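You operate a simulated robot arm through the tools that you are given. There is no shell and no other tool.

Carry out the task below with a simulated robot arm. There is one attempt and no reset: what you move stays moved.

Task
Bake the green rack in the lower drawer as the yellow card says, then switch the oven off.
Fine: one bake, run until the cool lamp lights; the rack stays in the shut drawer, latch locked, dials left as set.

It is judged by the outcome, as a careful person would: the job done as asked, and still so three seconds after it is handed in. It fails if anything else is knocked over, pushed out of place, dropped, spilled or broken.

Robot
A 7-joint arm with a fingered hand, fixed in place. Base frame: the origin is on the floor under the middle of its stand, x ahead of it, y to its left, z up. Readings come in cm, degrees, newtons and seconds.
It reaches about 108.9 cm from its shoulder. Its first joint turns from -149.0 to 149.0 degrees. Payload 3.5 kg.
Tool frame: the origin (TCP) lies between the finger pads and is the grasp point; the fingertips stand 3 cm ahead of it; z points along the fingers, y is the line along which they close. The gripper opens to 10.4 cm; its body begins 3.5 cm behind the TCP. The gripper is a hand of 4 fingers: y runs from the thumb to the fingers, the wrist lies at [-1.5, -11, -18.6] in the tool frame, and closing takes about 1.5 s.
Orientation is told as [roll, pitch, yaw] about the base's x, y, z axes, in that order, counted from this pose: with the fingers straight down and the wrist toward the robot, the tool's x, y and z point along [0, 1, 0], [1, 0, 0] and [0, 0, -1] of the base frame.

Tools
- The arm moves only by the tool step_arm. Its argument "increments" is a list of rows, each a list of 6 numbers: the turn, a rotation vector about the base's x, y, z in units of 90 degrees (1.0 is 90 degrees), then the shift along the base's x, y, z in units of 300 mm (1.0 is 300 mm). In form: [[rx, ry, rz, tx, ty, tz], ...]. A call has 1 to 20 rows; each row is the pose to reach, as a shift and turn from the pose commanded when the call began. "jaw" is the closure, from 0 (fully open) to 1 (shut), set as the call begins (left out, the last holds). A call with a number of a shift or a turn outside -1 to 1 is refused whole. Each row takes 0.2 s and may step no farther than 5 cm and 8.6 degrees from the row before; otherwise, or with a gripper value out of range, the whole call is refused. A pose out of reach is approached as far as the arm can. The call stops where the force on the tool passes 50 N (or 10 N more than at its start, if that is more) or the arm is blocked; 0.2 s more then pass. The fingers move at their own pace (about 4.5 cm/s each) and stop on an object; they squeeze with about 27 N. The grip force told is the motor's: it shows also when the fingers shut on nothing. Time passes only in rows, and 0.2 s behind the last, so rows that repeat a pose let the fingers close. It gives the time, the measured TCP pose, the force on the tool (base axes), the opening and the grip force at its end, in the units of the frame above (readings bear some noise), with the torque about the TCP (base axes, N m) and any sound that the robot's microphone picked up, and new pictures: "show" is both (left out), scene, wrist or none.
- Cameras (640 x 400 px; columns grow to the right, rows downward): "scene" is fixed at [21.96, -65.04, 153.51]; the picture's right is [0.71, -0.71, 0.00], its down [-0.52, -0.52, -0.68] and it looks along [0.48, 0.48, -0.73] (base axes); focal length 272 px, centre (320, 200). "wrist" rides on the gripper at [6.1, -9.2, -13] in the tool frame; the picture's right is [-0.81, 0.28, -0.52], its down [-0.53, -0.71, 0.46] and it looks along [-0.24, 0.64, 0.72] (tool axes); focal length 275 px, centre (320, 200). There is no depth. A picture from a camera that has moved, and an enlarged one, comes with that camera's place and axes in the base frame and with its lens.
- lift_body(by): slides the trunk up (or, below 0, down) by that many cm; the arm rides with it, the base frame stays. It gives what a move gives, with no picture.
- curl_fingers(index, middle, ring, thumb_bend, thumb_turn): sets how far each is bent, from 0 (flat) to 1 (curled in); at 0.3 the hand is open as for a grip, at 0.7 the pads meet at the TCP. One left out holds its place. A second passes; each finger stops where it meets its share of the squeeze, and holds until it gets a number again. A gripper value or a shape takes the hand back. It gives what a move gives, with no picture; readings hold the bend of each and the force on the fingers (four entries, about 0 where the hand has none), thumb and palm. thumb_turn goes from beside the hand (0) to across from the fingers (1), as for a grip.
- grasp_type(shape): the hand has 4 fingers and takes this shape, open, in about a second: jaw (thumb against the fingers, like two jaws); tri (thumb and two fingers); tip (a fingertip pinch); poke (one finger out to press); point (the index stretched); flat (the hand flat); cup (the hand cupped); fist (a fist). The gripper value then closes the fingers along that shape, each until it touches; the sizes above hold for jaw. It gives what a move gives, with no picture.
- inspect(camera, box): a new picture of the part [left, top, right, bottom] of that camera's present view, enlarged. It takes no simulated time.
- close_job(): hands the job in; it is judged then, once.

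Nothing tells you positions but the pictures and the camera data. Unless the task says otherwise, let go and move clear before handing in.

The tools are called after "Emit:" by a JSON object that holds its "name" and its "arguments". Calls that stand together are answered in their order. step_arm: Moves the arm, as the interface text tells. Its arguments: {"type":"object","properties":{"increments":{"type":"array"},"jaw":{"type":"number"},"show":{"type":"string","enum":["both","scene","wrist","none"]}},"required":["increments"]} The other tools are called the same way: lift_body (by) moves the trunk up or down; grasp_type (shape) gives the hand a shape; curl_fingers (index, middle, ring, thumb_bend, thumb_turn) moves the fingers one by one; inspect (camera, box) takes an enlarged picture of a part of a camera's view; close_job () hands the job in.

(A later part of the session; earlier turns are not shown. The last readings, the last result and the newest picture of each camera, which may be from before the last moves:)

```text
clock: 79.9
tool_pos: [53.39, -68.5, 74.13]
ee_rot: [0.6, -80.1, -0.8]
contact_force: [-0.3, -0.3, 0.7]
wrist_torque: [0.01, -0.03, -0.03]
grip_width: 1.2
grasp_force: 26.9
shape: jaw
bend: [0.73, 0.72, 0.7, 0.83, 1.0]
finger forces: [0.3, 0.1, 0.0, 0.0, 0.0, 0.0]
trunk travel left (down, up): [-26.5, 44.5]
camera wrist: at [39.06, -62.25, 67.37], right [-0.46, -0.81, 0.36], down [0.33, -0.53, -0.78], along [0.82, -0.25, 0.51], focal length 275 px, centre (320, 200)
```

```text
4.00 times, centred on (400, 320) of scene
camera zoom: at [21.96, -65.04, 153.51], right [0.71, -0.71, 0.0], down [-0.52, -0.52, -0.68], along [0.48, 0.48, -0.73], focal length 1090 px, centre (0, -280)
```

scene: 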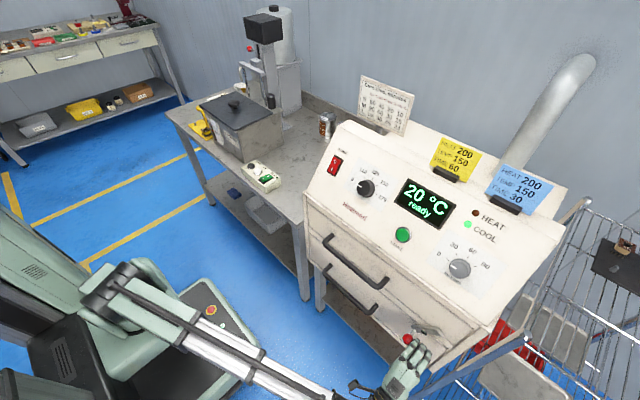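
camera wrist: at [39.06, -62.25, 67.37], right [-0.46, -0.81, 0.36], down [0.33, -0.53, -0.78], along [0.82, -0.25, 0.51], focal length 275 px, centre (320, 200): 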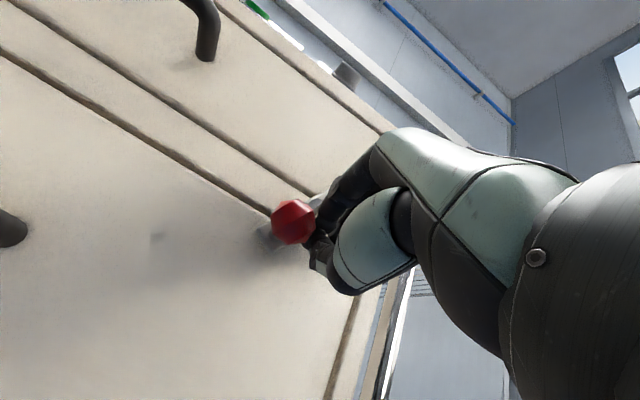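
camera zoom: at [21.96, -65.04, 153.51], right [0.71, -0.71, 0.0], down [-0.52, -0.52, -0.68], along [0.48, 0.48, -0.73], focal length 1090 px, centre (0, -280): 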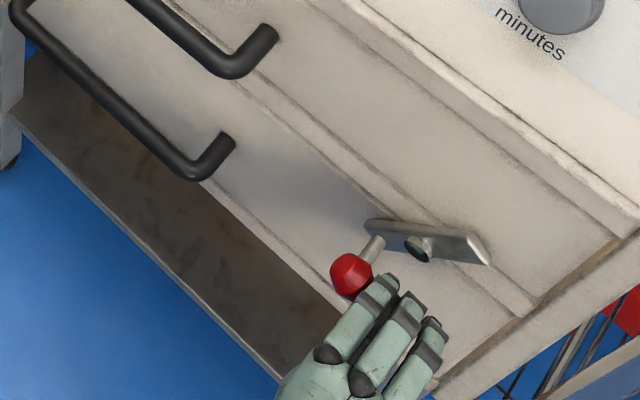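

The ball slipped out of the grip at about 53° of turn, with the bar partly rotated. I'll back off, go to the ball's left side, and push it the rest of the way with the side of the closed fingers.

Emit:
{"name": "step_arm", "arguments": {"increments": [[0, 0, 0, -0.08, 0, 0], [0, 0, 0, -0.17, 0, 0], [0, 0, 0, -0.26, 0, 0], [0, 0, 0, -0.28, 0.08, 0.01], [0, 0, 0, -0.28, 0.18, 0.02], [0, 0, 0, -0.28, 0.29, 0.03]], "show": "both"}}

Emit:
{"name": "inspect", "arguments": {"camera": "scene", "box": [340, 270, 460, 370]}}

Emit:
{"name": "inspect", "arguments": {"camera": "wrist", "box": [180, 120, 440, 380]}}

```text
clock: 81.3
tool_pos: [45.07, -59.77, 75.23]
ee_rot: [0.4, -80.2, -0.5]
contact_force: [0.1, 0.0, 0.3]
wrist_torque: [0.04, -0.03, -0.01]
grip_width: 1.2
grasp_force: 26.9
shape: jaw
bend: [0.73, 0.72, 0.7, 0.83, 1.0]
finger forces: [0.0, 0.0, 0.0, 0.0, 0.0, 0.0]
trunk travel left (down, up): [-26.5, 44.5]
camera wrist: at [30.67, -53.52, 68.36], right [-0.46, -0.81, 0.36], down [0.33, -0.53, -0.78], along [0.82, -0.25, 0.51], focal length 275 px, centre (320, 200)
```

scene: 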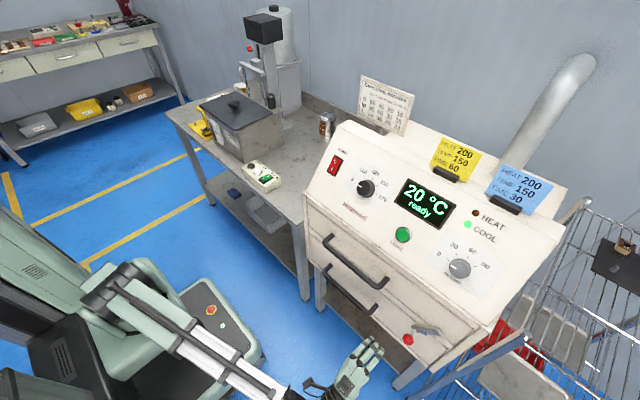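
wrist: 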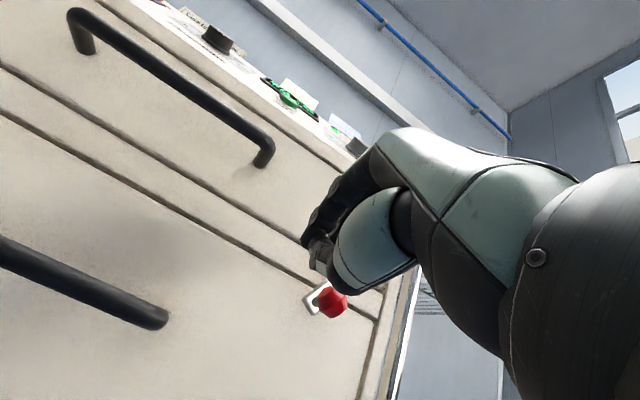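

```text
4.00 times, centred on (400, 320) of scene
camera zoom: at [21.96, -65.04, 153.51], right [0.71, -0.71, 0.0], down [-0.52, -0.52, -0.68], along [0.48, 0.48, -0.73], focal length 1090 px, centre (0, -280)
```

zoom: 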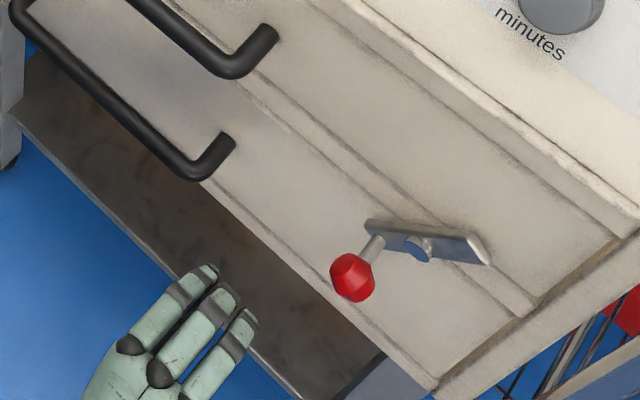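

```text
1.54 times, centred on (310, 250) of wrist
camera zoom: at [30.67, -53.52, 68.36], right [-0.46, -0.81, 0.36], down [0.33, -0.53, -0.78], along [0.82, -0.25, 0.51], focal length 424 px, centre (335, 123)
```

zoom: 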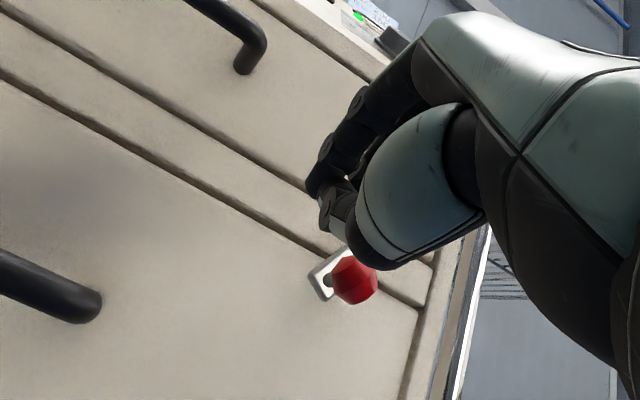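

The ball is at about (54.4, -65.9, 74.7). I advance on its left side and then push it toward −y.

Emit:
{"name": "step_arm", "arguments": {"increments": [[0, 0, 0, 0.1, 0, -0.02], [0, 0, 0, 0.2, 0, -0.03], [0, 0, 0, 0.27, 0, -0.03], [0, 0, 0, 0.3, 0, -0.03]], "jaw": 1, "show": "both"}}

Emit:
{"name": "inspect", "arguments": {"camera": "scene", "box": [340, 270, 460, 370]}}

```text
clock: 82.3
tool_pos: [54.12, -59.77, 74.34]
ee_rot: [0.3, -80.1, -0.4]
contact_force: [-1.0, 0.1, 0.6]
wrist_torque: [-0.01, -0.02, -0.01]
grip_width: 1.21
grasp_force: 27.4
shape: jaw
bend: [0.73, 0.72, 0.7, 0.83, 1.0]
finger forces: [0.1, 0.0, 0.1, 0.0, 0.1, 0.0]
trunk travel left (down, up): [-26.5, 44.5]
camera wrist: at [39.78, -53.56, 67.41], right [-0.46, -0.81, 0.36], down [0.33, -0.53, -0.78], along [0.82, -0.24, 0.51], focal length 275 px, centre (320, 200)
```

scene: 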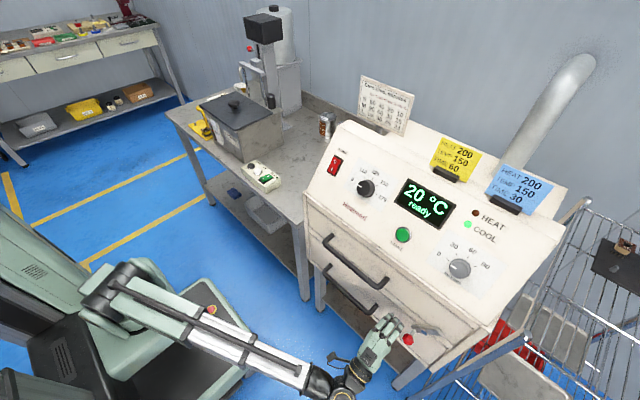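
wrist: 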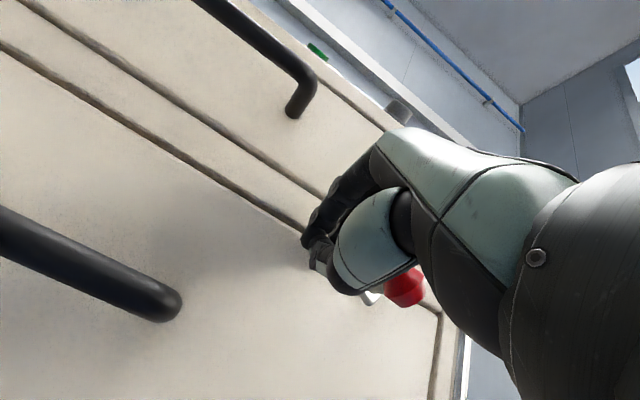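

```text
4.00 times, centred on (400, 320) of scene
camera zoom: at [21.96, -65.04, 153.51], right [0.71, -0.71, 0.0], down [-0.52, -0.52, -0.68], along [0.48, 0.48, -0.73], focal length 1090 px, centre (0, -280)
```

zoom: 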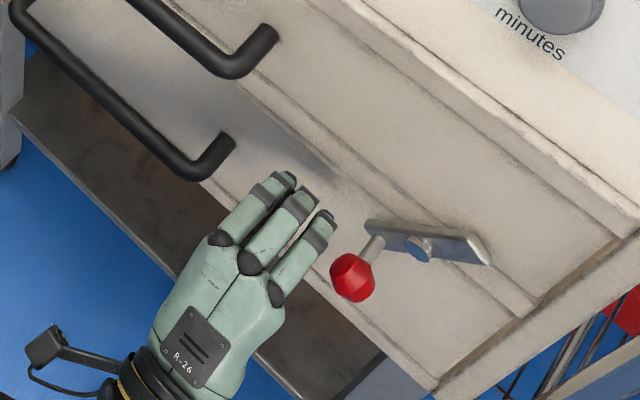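

Emit:
{"name": "step_arm", "arguments": {"increments": [[0, 0, 0, 0, -0.03, 0], [0, 0, 0, 0, -0.05, 0], [0, 0, 0, 0, -0.07, 0], [0, 0, 0, 0, -0.085, 0], [0, 0, 0, 0, -0.1, 0]], "jaw": 1, "show": "both"}}

Emit:
{"name": "inspect", "arguments": {"camera": "scene", "box": [340, 270, 460, 370]}}

```text
clock: 83.5
tool_pos: [54.16, -62.63, 74.17]
ee_rot: [0.4, -80.1, -0.4]
contact_force: [1.6, 2.7, -0.6]
wrist_torque: [0.03, 0.02, 0.08]
grip_width: 1.19
grasp_force: 27.1
shape: jaw
bend: [0.73, 0.72, 0.7, 0.83, 1.0]
finger forces: [0.0, 0.1, 2.3, 0.1, 0.0, 0.0]
trunk travel left (down, up): [-26.5, 44.5]
camera wrist: at [39.77, -56.51, 67.37], right [-0.46, -0.81, 0.36], down [0.33, -0.53, -0.78], along [0.82, -0.24, 0.51], focal length 275 px, centre (320, 200)
```

scene: 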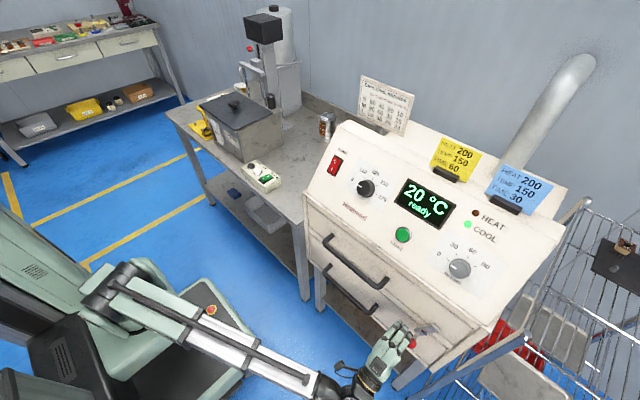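
wrist: 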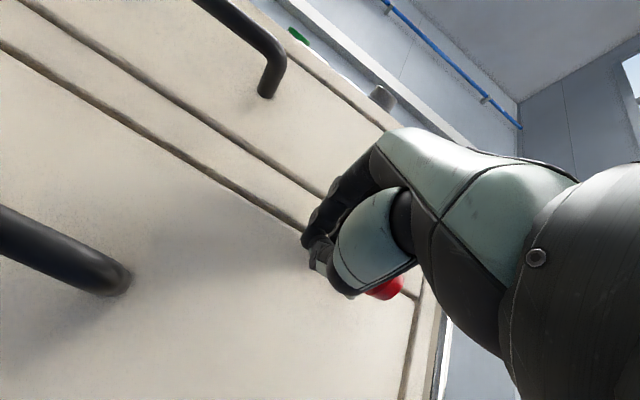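

```text
4.00 times, centred on (400, 320) of scene
camera zoom: at [21.96, -65.04, 153.51], right [0.71, -0.71, 0.0], down [-0.52, -0.52, -0.68], along [0.48, 0.48, -0.73], focal length 1090 px, centre (0, -280)
```

zoom: 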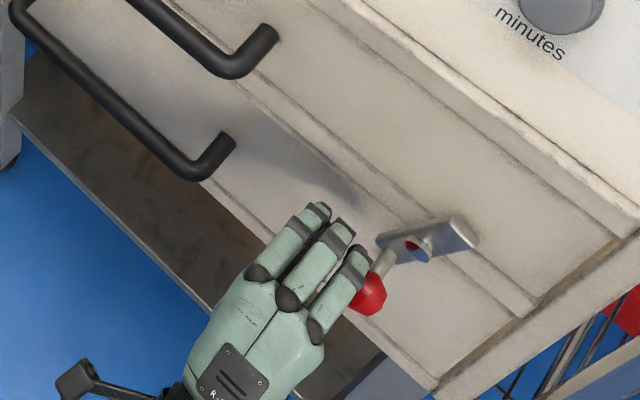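

The latch turns easily under this push (about 70° now). I continue in small steps until vertical or a stop is felt.

Emit:
{"name": "step_arm", "arguments": {"increments": [[0, 0, 0, 0, -0.015, 0], [0, 0, 0, 0, -0.03, 0], [0, 0, 0, 0, -0.045, 0]], "jaw": 1, "show": "both"}}

Emit:
{"name": "inspect", "arguments": {"camera": "scene", "box": [340, 270, 460, 370]}}

```text
clock: 84.3
tool_pos: [54.05, -63.96, 74.19]
ee_rot: [0.2, -80.2, -0.2]
contact_force: [2.0, 6.3, -0.2]
wrist_torque: [-0.02, -0.01, 0.18]
grip_width: 1.22
grasp_force: 27.1
shape: jaw
bend: [0.73, 0.72, 0.7, 0.83, 1.0]
finger forces: [0.0, 0.0, 5.8, 0.0, 0.0, 0.0]
trunk travel left (down, up): [-26.5, 44.5]
camera wrist: at [39.76, -57.81, 67.41], right [-0.46, -0.81, 0.36], down [0.33, -0.53, -0.78], along [0.82, -0.24, 0.51], focal length 275 px, centre (320, 200)
```

scene: 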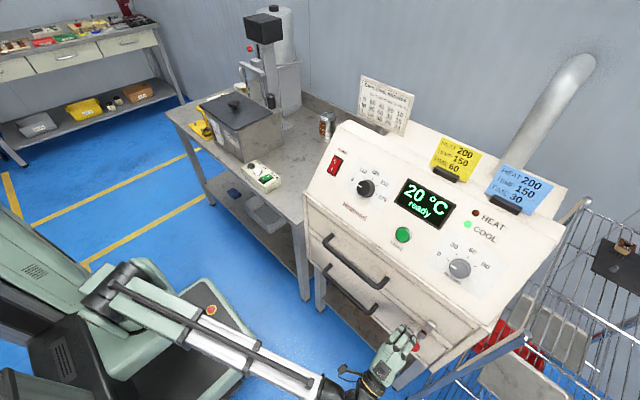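
wrist: 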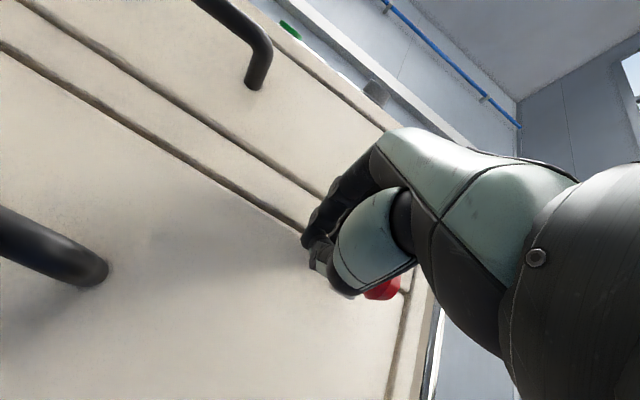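

```text
4.00 times, centred on (400, 320) of scene
camera zoom: at [21.96, -65.04, 153.51], right [0.71, -0.71, 0.0], down [-0.52, -0.52, -0.68], along [0.48, 0.48, -0.73], focal length 1090 px, centre (0, -280)
```

zoom: 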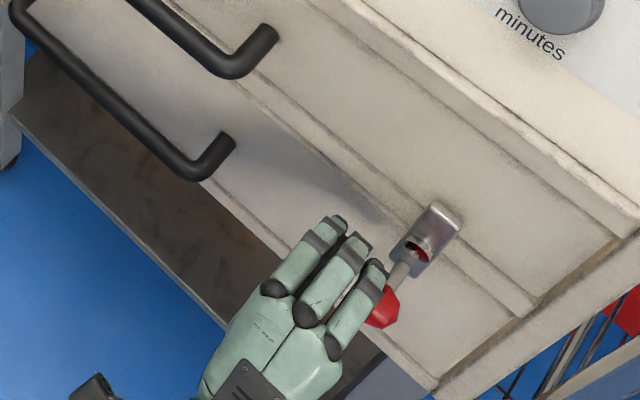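

The bar now looks vertical. I nudge slightly further to see whether it has reached its stop.

Emit:
{"name": "step_arm", "arguments": {"increments": [[0, 0, 0, 0, -0.006, 0], [0, 0, 0, 0, -0.012, 0]], "jaw": 1, "show": "none"}}

Emit:
{"name": "inspect", "arguments": {"camera": "scene", "box": [370, 280, 450, 350]}}

```text
clock: 84.9
tool_pos: [54.06, -64.41, 74.3]
ee_rot: [0.0, -80.1, 0.0]
contact_force: [4.0, 9.7, 0.3]
wrist_torque: [-0.05, 0.03, 0.27]
grip_width: 1.19
grasp_force: 27.2
shape: jaw
bend: [0.73, 0.72, 0.7, 0.83, 1.0]
finger forces: [0.0, 0.0, 8.4, 0.1, 0.1, 0.0]
trunk travel left (down, up): [-26.5, 44.5]
```

```text
5.71 times, centred on (410, 315) of scene
camera zoom: at [21.96, -65.04, 153.51], right [0.71, -0.71, 0.0], down [-0.52, -0.52, -0.68], along [0.48, 0.48, -0.73], focal length 1557 px, centre (-194, -457)
```

zoom: 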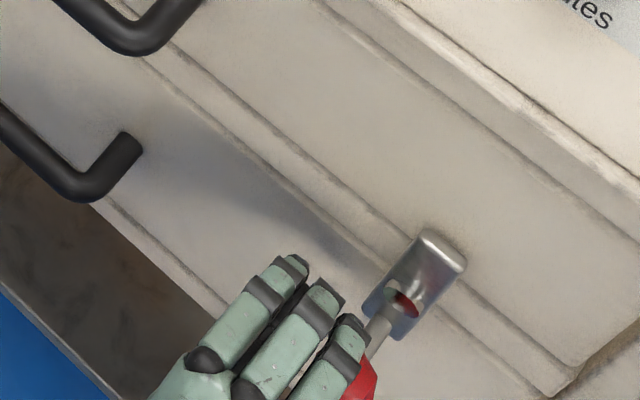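

The force climbs against a stop, so the latch is at its end position. I back away and look at it.

Emit:
{"name": "step_arm", "arguments": {"increments": [[0, 0, 0, 0, 0.03, 0], [0, 0, 0, -0.03, 0.06, 0], [0, 0, 0, -0.12, 0.08, 0], [0, 0, 0, -0.25, 0.08, 0], [0, 0, 0, -0.4, 0.08, 0]], "jaw": 1, "show": "both"}}

Emit:
{"name": "inspect", "arguments": {"camera": "scene", "box": [370, 280, 450, 350]}}

Emit:
{"name": "inspect", "arguments": {"camera": "wrist", "box": [180, 120, 440, 380]}}

```text
clock: 86.1
tool_pos: [42.07, -62.08, 74.16]
ee_rot: [0.5, -80.1, -0.4]
contact_force: [-0.1, 0.5, -0.2]
wrist_torque: [-0.02, -0.02, 0.0]
grip_width: 1.19
grasp_force: 26.8
shape: jaw
bend: [0.73, 0.72, 0.7, 0.83, 1.0]
finger forces: [0.1, 0.1, 0.0, 0.0, 0.0, 0.1]
trunk travel left (down, up): [-26.5, 44.5]
camera wrist: at [27.8, -55.77, 67.4], right [-0.46, -0.81, 0.36], down [0.33, -0.53, -0.78], along [0.82, -0.24, 0.51], focal length 275 px, centre (320, 200)
```

scene: 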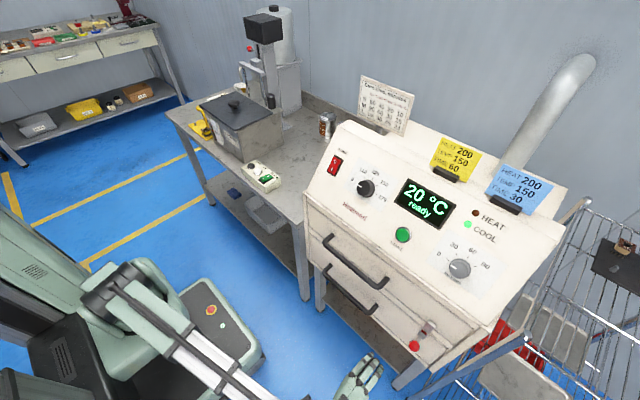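
wrist: 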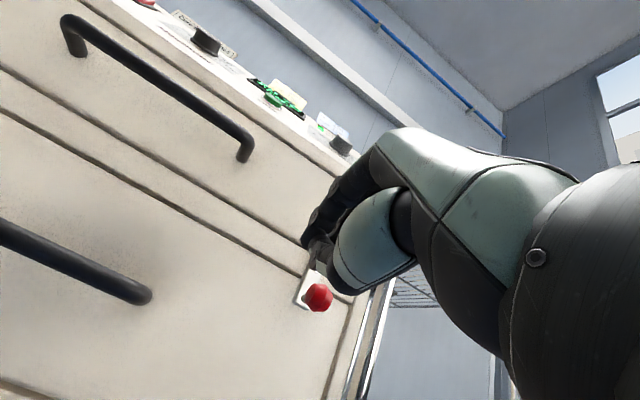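

```text
5.71 times, centred on (410, 315) of scene
camera zoom: at [21.96, -65.04, 153.51], right [0.71, -0.71, 0.0], down [-0.52, -0.52, -0.68], along [0.48, 0.48, -0.73], focal length 1557 px, centre (-194, -457)
```

zoom: 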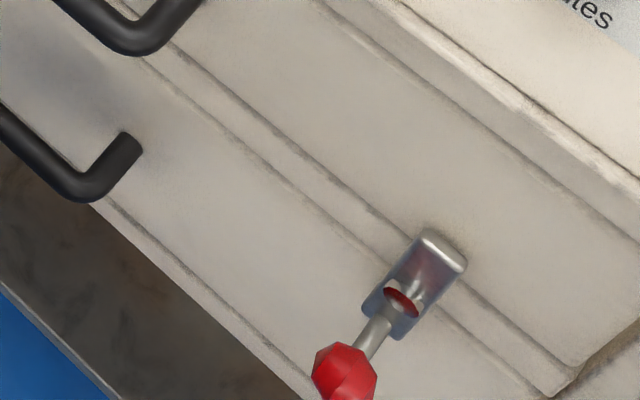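

```text
1.54 times, centred on (310, 250) of wrist
camera zoom: at [27.8, -55.77, 67.4], right [-0.46, -0.81, 0.36], down [0.33, -0.53, -0.78], along [0.82, -0.24, 0.51], focal length 424 px, centre (335, 123)
```

zoom: 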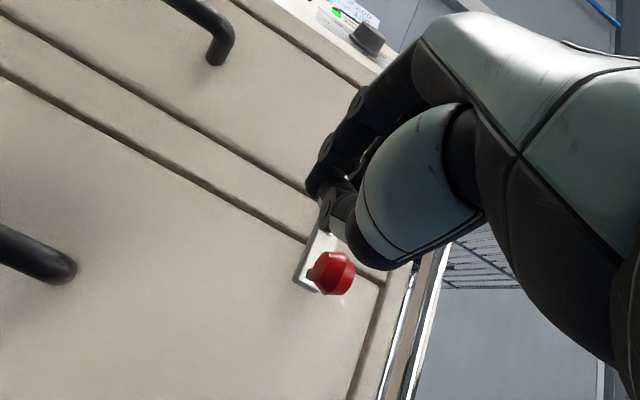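

The latch bar is now vertical across the lower drawer's edge: locked. Next come the dials, so I raise the trunk and open the hand.

Emit:
{"name": "lift_body", "arguments": {"by": 31}}

Emit:
{"name": "step_arm", "arguments": {"increments": [[0, 0.05, 0, -0.05, 0.08, 0.02], [0, 0.1, 0, -0.1, 0.16, 0.05], [0, 0.16, 0, -0.15, 0.25, 0.08], [0, 0.22, 0, -0.2, 0.35, 0.12], [0, 0.28, 0, -0.2, 0.45, 0.16], [0, 0.33, 0, -0.2, 0.55, 0.2]], "jaw": 0, "show": "both"}}

```text
clock: 89.2
tool_pos: [42.12, -61.99, 105.37]
ee_rot: [0.3, -80.1, -0.5]
contact_force: [-0.3, -0.7, 0.3]
wrist_torque: [-0.01, -0.02, 0.0]
grip_width: 1.19
grasp_force: 27.2
shape: jaw
bend: [0.73, 0.72, 0.7, 0.83, 1.0]
finger forces: [0.1, 0.0, 0.1, 0.1, 0.1, 0.0]
trunk travel left (down, up): [-57.5, 13.5]
```

```text
clock: 90.6
tool_pos: [35.95, -45.4, 111.22]
ee_rot: [0.1, -50.3, -0.2]
contact_force: [0.4, 0.7, 0.0]
wrist_torque: [-0.01, 0.01, 0.0]
grip_width: 10.38
grasp_force: 0.1
shape: jaw
bend: [0.3, 0.3, 0.3, 0.3, 0.98]
finger forces: [0.0, 0.0, 0.0, 0.0, 0.2, 0.0]
trunk travel left (down, up): [-57.5, 13.5]
camera wrist: at [20.28, -39.2, 112.49], right [-0.22, -0.81, 0.54], down [-0.11, -0.53, -0.84], along [0.97, -0.25, 0.03], focal length 275 px, centre (320, 200)
```

scene: 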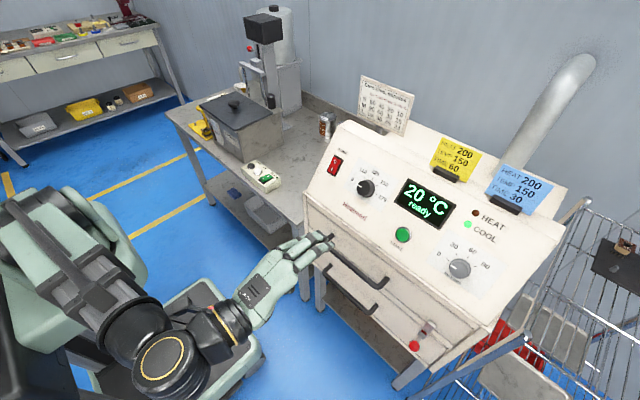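
wrist: 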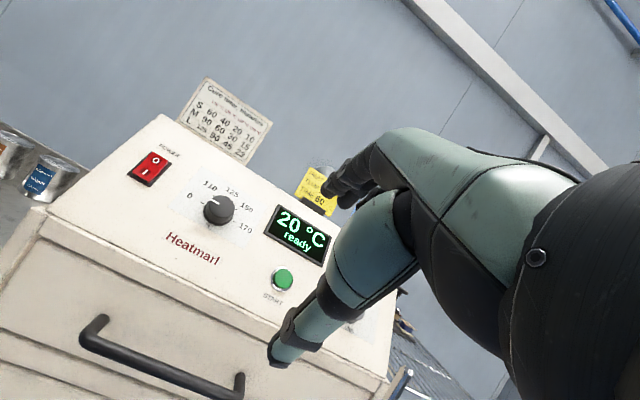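

I have a good frontal view of the panel. I'll zoom to localize the dials, START button and power switch precisely.

Emit:
{"name": "inspect", "arguments": {"camera": "wrist", "box": [120, 130, 340, 300]}}

Emit:
{"name": "inspect", "arguments": {"camera": "scene", "box": [310, 130, 420, 220]}}

Emit:
{"name": "inspect", "arguments": {"camera": "scene", "box": [380, 190, 510, 300]}}

```text
2.35 times, centred on (230, 215) of wrist
camera zoom: at [20.28, -39.2, 112.49], right [-0.22, -0.81, 0.54], down [-0.11, -0.53, -0.84], along [0.97, -0.25, 0.03], focal length 648 px, centre (532, 165)
```

zoom: 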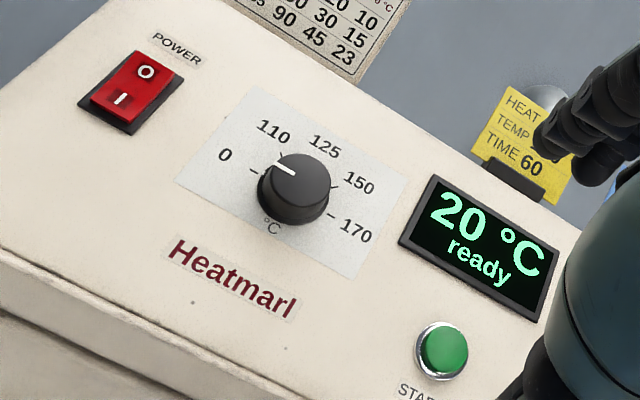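

```text
4.44 times, centred on (365, 175) of scene
camera zoom: at [21.96, -65.04, 153.51], right [0.71, -0.71, 0.0], down [-0.52, -0.52, -0.68], along [0.48, 0.48, -0.73], focal length 1211 px, centre (120, 311)
```

zoom: 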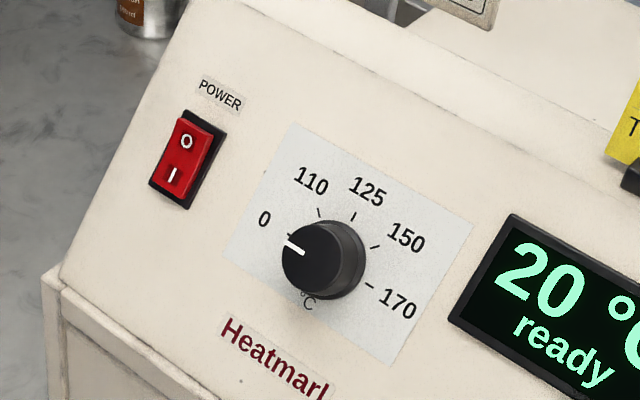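

```text
3.64 times, centred on (445, 245) of scene
camera zoom: at [21.96, -65.04, 153.51], right [0.71, -0.71, 0.0], down [-0.52, -0.52, -0.68], along [0.48, 0.48, -0.73], focal length 991 px, centre (-134, 36)
```

zoom: 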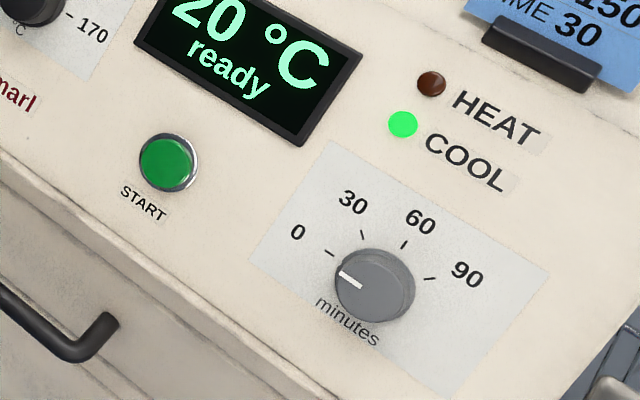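

The panel slopes about 56°; the temperature knob's centre on the panel is near (66.6, -37.9, 103.4), about 3 cm tall. I'll bring the hand square to the panel in front of it and test how far I can roll the hand.

Emit:
{"name": "step_arm", "arguments": {"increments": [[0, -0.013, 0, 0.14, 0.05, -0.01], [0, -0.026, 0, 0.28, 0.1, -0.02], [0, -0.039, 0, 0.42, 0.15, -0.04], [0, -0.052, 0, 0.56, 0.2, -0.055], [0, -0.063, 0, 0.7, 0.25, -0.073]], "jaw": 0, "show": "none"}}

Emit:
{"name": "step_arm", "arguments": {"increments": [[-0.077, 0, 0.052, 0, 0, 0], [-0.154, 0, 0.104, 0, 0, 0], [-0.231, 0, 0.156, 0, 0, 0], [-0.308, 0, 0.208, 0, 0, 0], [-0.385, 0, 0.26, 0, 0, 0], [-0.462, 0, 0.312, 0, 0, 0], [-0.54, 0, 0.364, 0, 0, 0], [-0.617, 0, 0.416, 0, 0, 0]], "jaw": 0, "show": "both"}}

```text
clock: 91.8
tool_pos: [56.96, -38.03, 108.98]
ee_rot: [0.2, -56.1, -0.2]
contact_force: [-0.2, 0.3, 0.9]
wrist_torque: [-0.01, 0.0, -0.03]
grip_width: 10.4
grasp_force: 0.1
shape: jaw
bend: [0.3, 0.3, 0.3, 0.3, 0.98]
finger forces: [0.0, 0.0, 0.0, 0.0, 0.1, 0.1]
trunk travel left (down, up): [-57.5, 13.5]
```

```text
clock: 93.6
tool_pos: [57.07, -38.07, 109.0]
ee_rot: [-53.8, -18.9, 76.7]
contact_force: [-0.5, 0.2, -0.3]
wrist_torque: [-0.03, 0.0, -0.02]
grip_width: 10.37
grasp_force: 0.0
shape: jaw
bend: [0.3, 0.3, 0.3, 0.3, 0.98]
finger forces: [0.0, 0.1, 0.0, 0.0, 0.0, 0.0]
trunk travel left (down, up): [-57.5, 13.5]
camera wrist: at [41.21, -44.04, 108.61], right [0.05, -0.06, 1.0], down [0.5, -0.86, -0.08], along [0.87, 0.5, -0.01], focal length 275 px, centre (320, 200)
```

scene: 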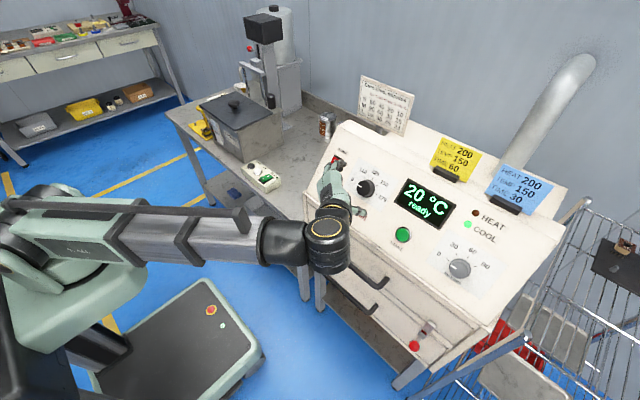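
wrist: 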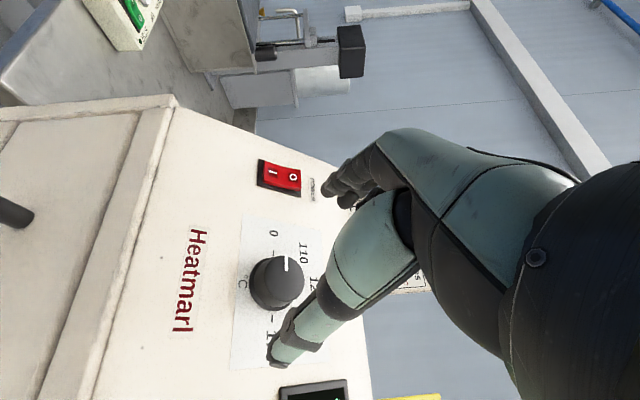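

The hand can roll to −67° here. I'm now lined up with the knob axis within half a centimetre; I'll correct that and close in along the panel normal.

Emit:
{"name": "step_arm", "arguments": {"increments": [[0, 0, 0, 0.06, 0.001, -0.025], [0, 0, 0, 0.12, 0.002, -0.06], [0, 0, 0, 0.166, 0.002, -0.09]], "jaw": 0, "show": "both"}}

Emit:
{"name": "inspect", "arguments": {"camera": "scene", "box": [310, 140, 410, 230]}}

Emit:
{"name": "inspect", "arguments": {"camera": "wrist", "box": [200, 130, 420, 400]}}

```text
clock: 94.4
tool_pos: [62.08, -38.11, 106.26]
ee_rot: [-53.8, -19.0, 76.6]
contact_force: [-0.4, 0.9, -0.1]
wrist_torque: [0.03, 0.01, 0.03]
grip_width: 10.36
grasp_force: 0.1
shape: jaw
bend: [0.3, 0.3, 0.3, 0.3, 0.98]
finger forces: [0.1, 0.1, 0.1, 0.0, 0.0, 0.0]
trunk travel left (down, up): [-57.5, 13.5]
camera wrist: at [46.21, -44.02, 105.95], right [0.05, -0.07, 1.0], down [0.5, -0.86, -0.08], along [0.87, 0.5, -0.01], focal length 275 px, centre (320, 200)
```

scene: 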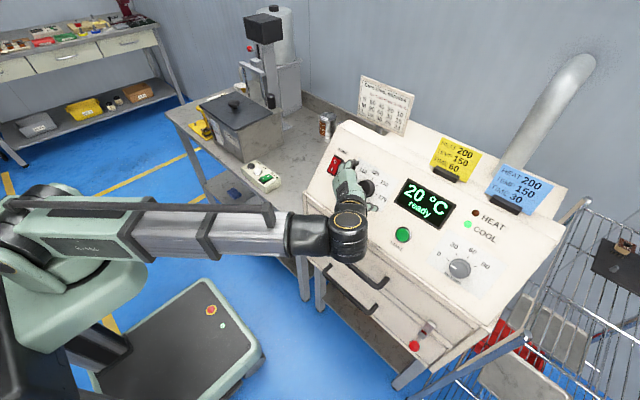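
wrist: 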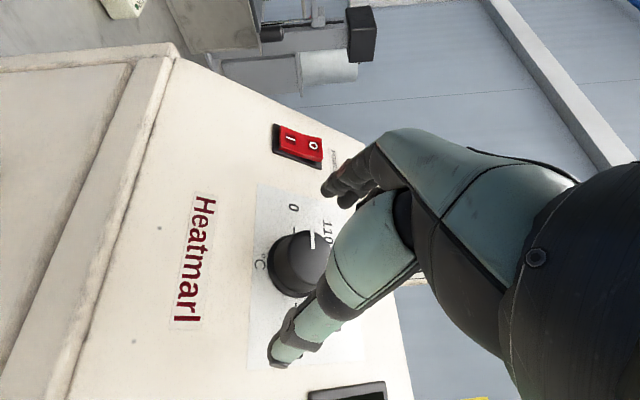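

```text
4.44 times, centred on (360, 185) of scene
camera zoom: at [21.96, -65.04, 153.51], right [0.71, -0.71, 0.0], down [-0.52, -0.52, -0.68], along [0.48, 0.48, -0.73], focal length 1211 px, centre (142, 267)
```

zoom: 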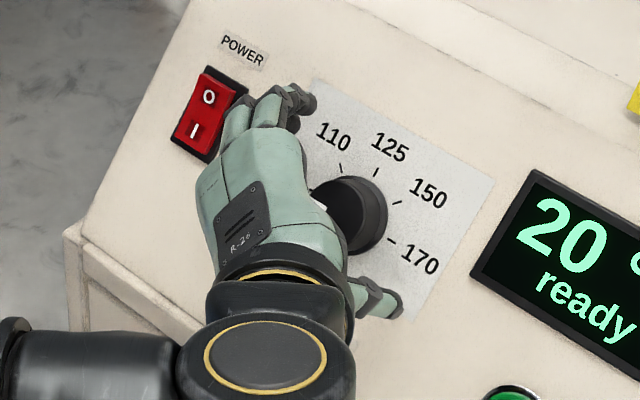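

```text
1.48 times, centred on (310, 265) of wrist
camera zoom: at [46.21, -44.02, 105.95], right [0.05, -0.07, 1.0], down [0.5, -0.86, -0.08], along [0.87, 0.5, -0.01], focal length 408 px, centre (335, 104)
```

zoom: 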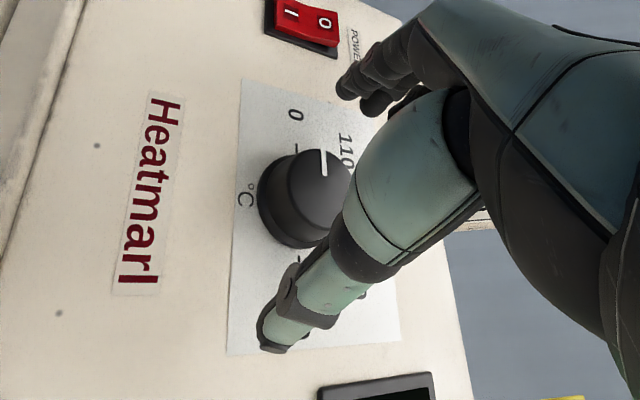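

Emit:
{"name": "step_arm", "arguments": {"increments": [[0, 0, 0, 0.02, 0.001, -0.013], [0, 0, 0, 0.04, 0.002, -0.026], [0, 0, 0, 0.054, 0.003, -0.035]], "jaw": 0, "show": "both"}}

Emit:
{"name": "inspect", "arguments": {"camera": "scene", "box": [310, 140, 410, 230]}}

Emit:
{"name": "inspect", "arguments": {"camera": "wrist", "box": [200, 130, 420, 400]}}

```text
clock: 95.2
tool_pos: [63.71, -37.92, 105.43]
ee_rot: [-53.8, -18.9, 76.7]
contact_force: [-0.2, -0.4, 0.1]
wrist_torque: [-0.01, 0.01, 0.0]
grip_width: 10.37
grasp_force: 0.1
shape: jaw
bend: [0.3, 0.3, 0.3, 0.3, 0.98]
finger forces: [0.0, 0.0, 0.1, 0.1, 0.1, 0.1]
trunk travel left (down, up): [-57.5, 13.5]
camera wrist: at [47.88, -43.86, 104.91], right [0.05, -0.07, 1.0], down [0.5, -0.86, -0.08], along [0.87, 0.5, -0.01], focal length 275 px, centre (320, 200)
```

scene: 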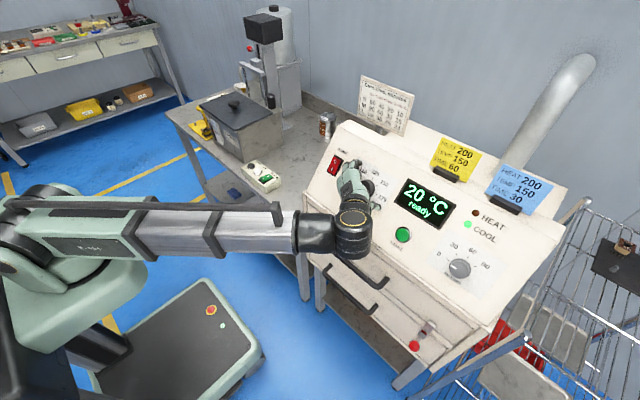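
wrist: 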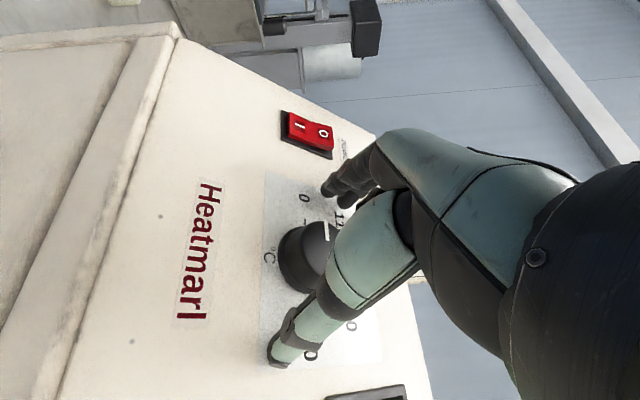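

```text
4.44 times, centred on (360, 185) of scene
camera zoom: at [21.96, -65.04, 153.51], right [0.71, -0.71, 0.0], down [-0.52, -0.52, -0.68], along [0.48, 0.48, -0.73], focal length 1211 px, centre (142, 267)
```

zoom: 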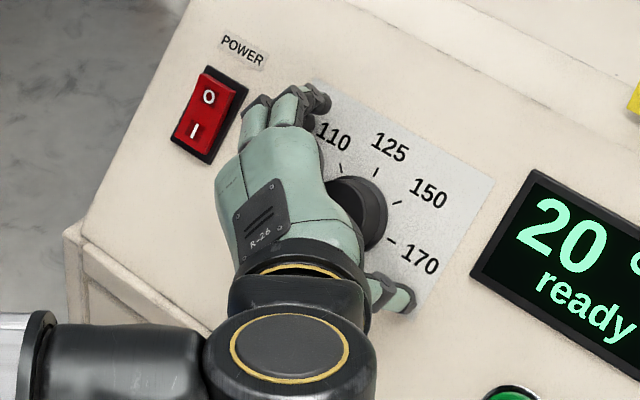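

```text
1.48 times, centred on (310, 265) of wrist
camera zoom: at [47.88, -43.86, 104.91], right [0.05, -0.07, 1.0], down [0.5, -0.86, -0.08], along [0.87, 0.5, -0.01], focal length 408 px, centre (335, 104)
```

zoom: 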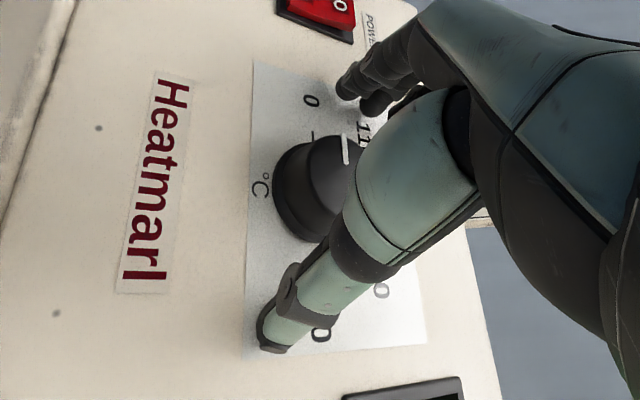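

The knob sits between thumb and fingers, on the tool axis. I close on it.

Emit:
{"name": "step_arm", "arguments": {"increments": [[0, 0, 0, 0, 0, 0], [0, 0, 0, 0, 0, 0], [0, 0, 0, 0, 0, 0], [0, 0, 0, 0, 0, 0], [0, 0, 0, 0, 0, 0], [0, 0, 0, 0, 0, 0], [0, 0, 0, 0, 0, 0]], "jaw": 1, "show": "both"}}

Emit:
{"name": "inspect", "arguments": {"camera": "scene", "box": [310, 140, 410, 230]}}

Emit:
{"name": "inspect", "arguments": {"camera": "wrist", "box": [200, 130, 420, 400]}}

```text
clock: 96.8
tool_pos: [63.62, -37.92, 105.3]
ee_rot: [-53.8, -18.9, 76.6]
contact_force: [-1.2, -1.9, -0.5]
wrist_torque: [-0.05, 0.07, -0.12]
grip_width: 3.36
grasp_force: 27.3
shape: jaw
bend: [0.74, 0.54, 0.58, 0.74, 1.0]
finger forces: [13.7, 7.2, 0.0, 0.1, 25.3, 0.0]
trunk travel left (down, up): [-57.5, 13.5]
camera wrist: at [47.85, -43.91, 104.89], right [0.05, -0.07, 1.0], down [0.5, -0.86, -0.08], along [0.87, 0.5, -0.01], focal length 275 px, centre (320, 200)
```

scene: 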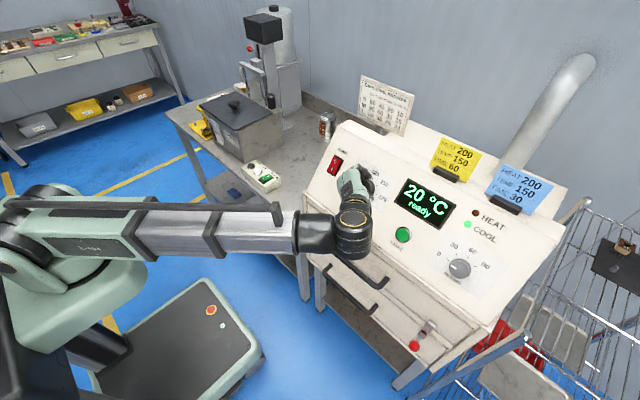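
wrist: 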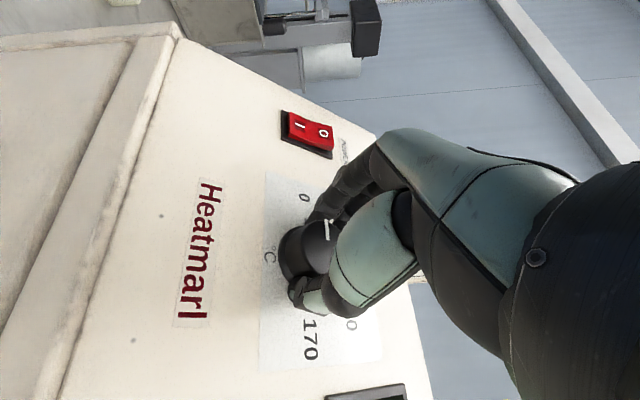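

```text
4.44 times, centred on (360, 185) of scene
camera zoom: at [21.96, -65.04, 153.51], right [0.71, -0.71, 0.0], down [-0.52, -0.52, -0.68], along [0.48, 0.48, -0.73], focal length 1211 px, centre (142, 267)
```

zoom: 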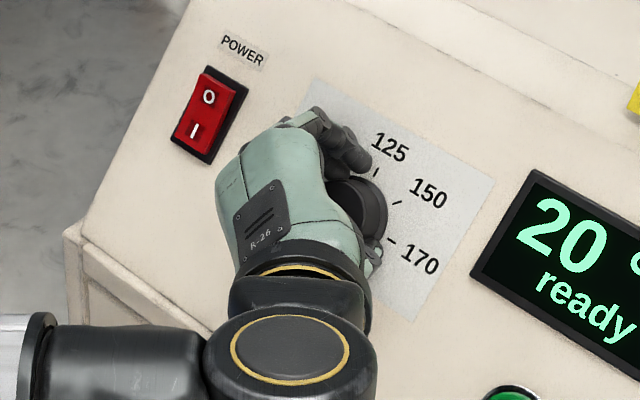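

```text
1.48 times, centred on (310, 265) of wrist
camera zoom: at [47.85, -43.91, 104.89], right [0.05, -0.07, 1.0], down [0.5, -0.86, -0.08], along [0.87, 0.5, -0.01], focal length 408 px, centre (335, 104)
```

zoom: 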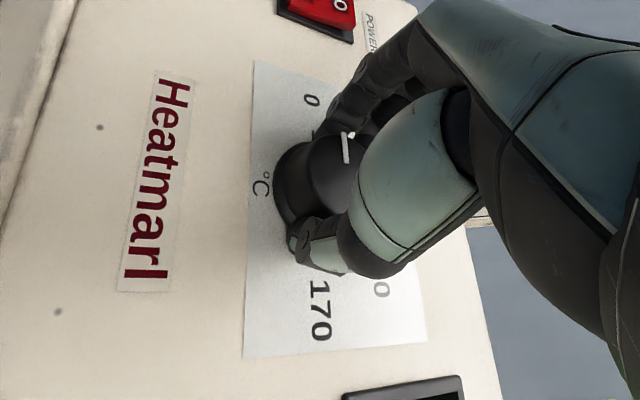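

I turn the knob clockwise about the panel normal, 45° first.

Emit:
{"name": "step_arm", "arguments": {"increments": [[0.069, 0, -0.0466, 0, 0, 0], [0.138, 0, -0.0932, 0, 0, 0], [0.207, 0, -0.1398, 0, 0, 0], [0.276, 0, -0.1864, 0, 0, 0], [0.345, 0, -0.233, 0, 0, 0], [0.4145, 0, -0.2795, 0, 0, 0]], "show": "both"}}

Emit:
{"name": "inspect", "arguments": {"camera": "scene", "box": [310, 140, 410, 230]}}

Emit:
{"name": "inspect", "arguments": {"camera": "wrist", "box": [160, 130, 420, 360]}}

```text
clock: 98.2
tool_pos: [63.63, -37.89, 105.4]
ee_rot: [-28.9, -50.3, 35.7]
contact_force: [-9.4, 3.7, -4.0]
wrist_torque: [-0.21, 0.66, -0.05]
grip_width: 3.29
grasp_force: 27.1
shape: jaw
bend: [0.74, 0.54, 0.58, 0.74, 1.0]
finger forces: [14.1, 7.4, 0.0, 0.0, 42.2, 0.0]
trunk travel left (down, up): [-57.5, 13.5]
camera wrist: at [46.91, -35.51, 103.63], right [-0.12, -0.65, 0.75], down [0.12, -0.76, -0.64], along [0.99, 0.01, 0.17], focal length 275 px, centre (320, 200)
```

scene: 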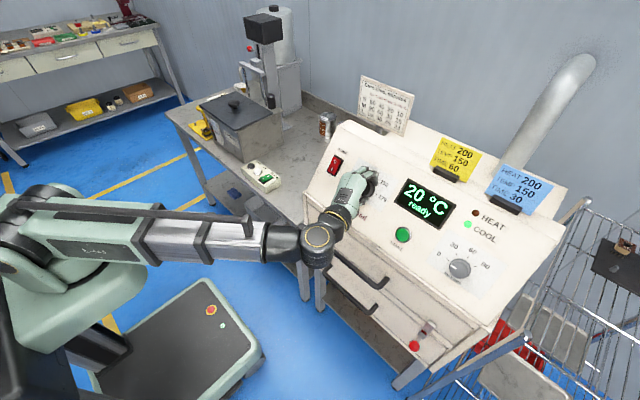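
wrist: 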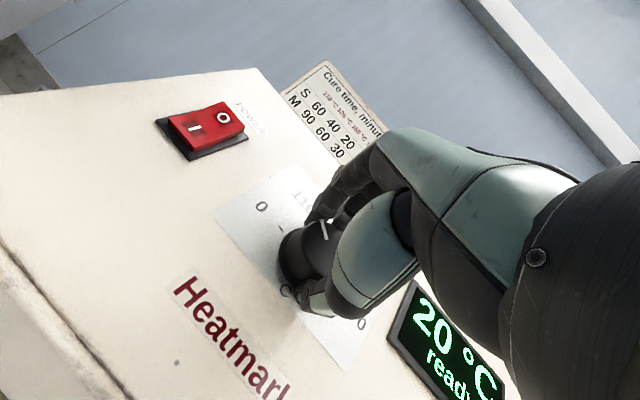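

```text
4.44 times, centred on (360, 185) of scene
camera zoom: at [21.96, -65.04, 153.51], right [0.71, -0.71, 0.0], down [-0.52, -0.52, -0.68], along [0.48, 0.48, -0.73], focal length 1211 px, centre (142, 267)
```

zoom: 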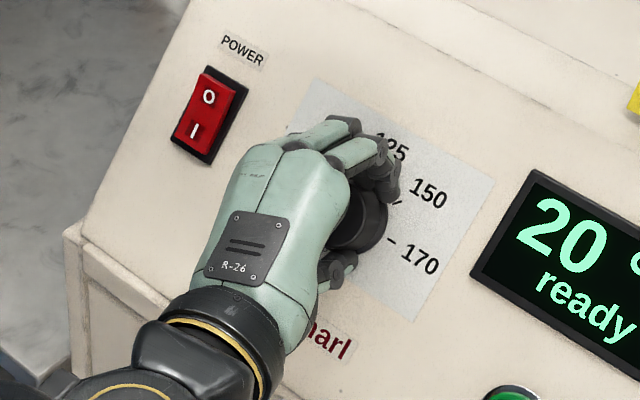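

```text
1.74 times, centred on (290, 245) of wrist
camera zoom: at [46.91, -35.51, 103.63], right [-0.12, -0.65, 0.75], down [0.12, -0.76, -0.64], along [0.99, 0.01, 0.17], focal length 479 px, centre (372, 122)
```

zoom: 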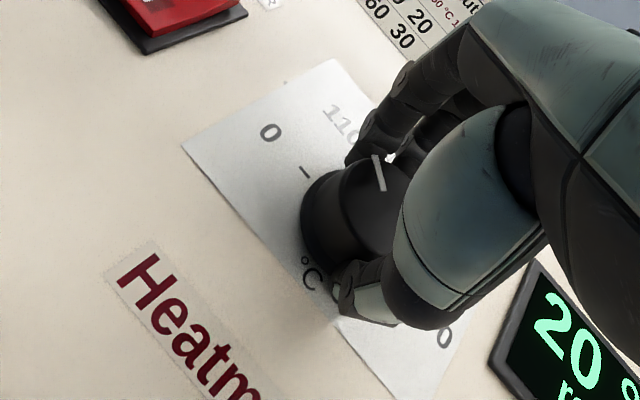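

The pointer follows the hand. I continue another 45°.

Emit:
{"name": "step_arm", "arguments": {"increments": [[0.069, 0, -0.0466, 0, 0, 0], [0.138, 0, -0.0932, 0, 0, 0], [0.207, 0, -0.1398, 0, 0, 0], [0.276, 0, -0.1864, 0, 0, 0], [0.345, 0, -0.233, 0, 0, 0], [0.4145, 0, -0.2795, 0, 0, 0]], "show": "both"}}

Emit:
{"name": "inspect", "arguments": {"camera": "scene", "box": [310, 140, 410, 230]}}

Emit:
{"name": "inspect", "arguments": {"camera": "wrist", "box": [160, 130, 420, 360]}}

```text
clock: 99.6
tool_pos: [63.65, -37.87, 105.48]
ee_rot: [30.5, -49.8, -37.6]
contact_force: [-4.1, 6.2, 3.4]
wrist_torque: [0.02, 0.35, 0.2]
grip_width: 3.28
grasp_force: 27.1
shape: jaw
bend: [0.74, 0.54, 0.58, 0.74, 1.0]
finger forces: [15.7, 9.0, 0.0, 0.0, 35.7, 0.0]
trunk travel left (down, up): [-57.5, 13.5]
camera wrist: at [49.61, -28.5, 107.62], right [-0.47, -0.85, 0.23], down [-0.1, -0.21, -0.97], along [0.88, -0.48, 0.01], focal length 275 px, centre (320, 200)
```

scene: 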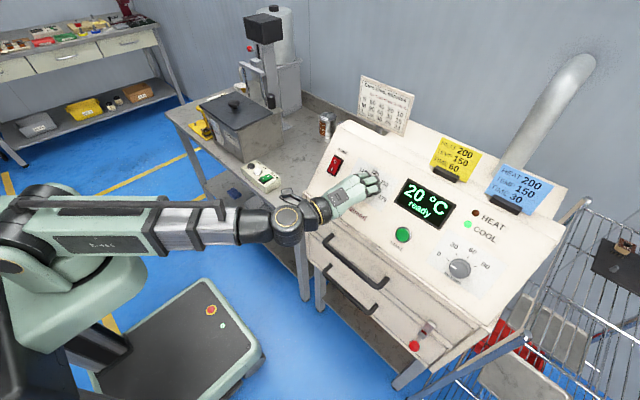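
wrist: 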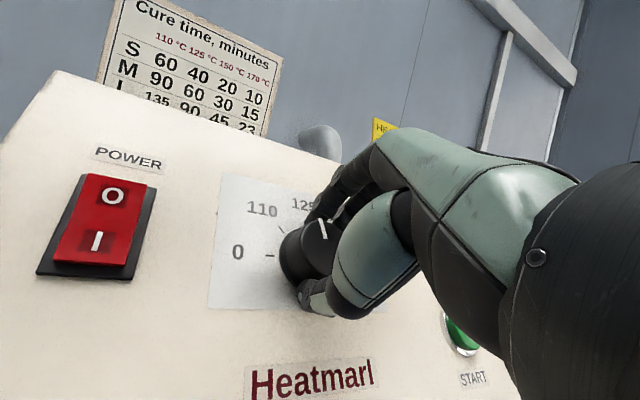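

```text
4.44 times, centred on (360, 185) of scene
camera zoom: at [21.96, -65.04, 153.51], right [0.71, -0.71, 0.0], down [-0.52, -0.52, -0.68], along [0.48, 0.48, -0.73], focal length 1211 px, centre (142, 267)
```

zoom: 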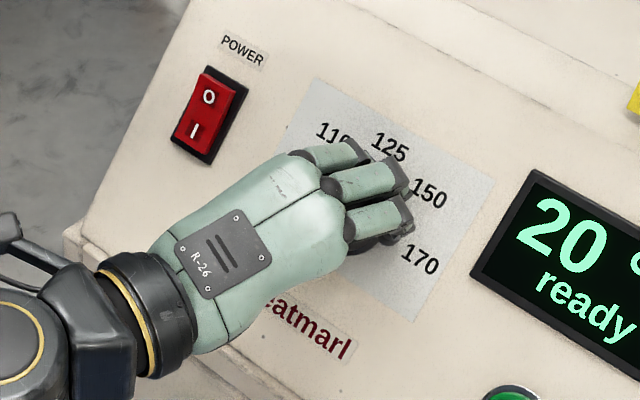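

```text
1.74 times, centred on (290, 245) of wrist
camera zoom: at [49.61, -28.5, 107.62], right [-0.47, -0.85, 0.23], down [-0.1, -0.21, -0.97], along [0.88, -0.48, 0.01], focal length 479 px, centre (372, 122)
```

zoom: 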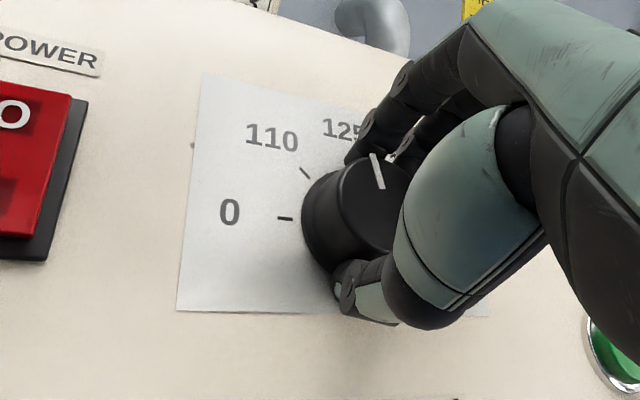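

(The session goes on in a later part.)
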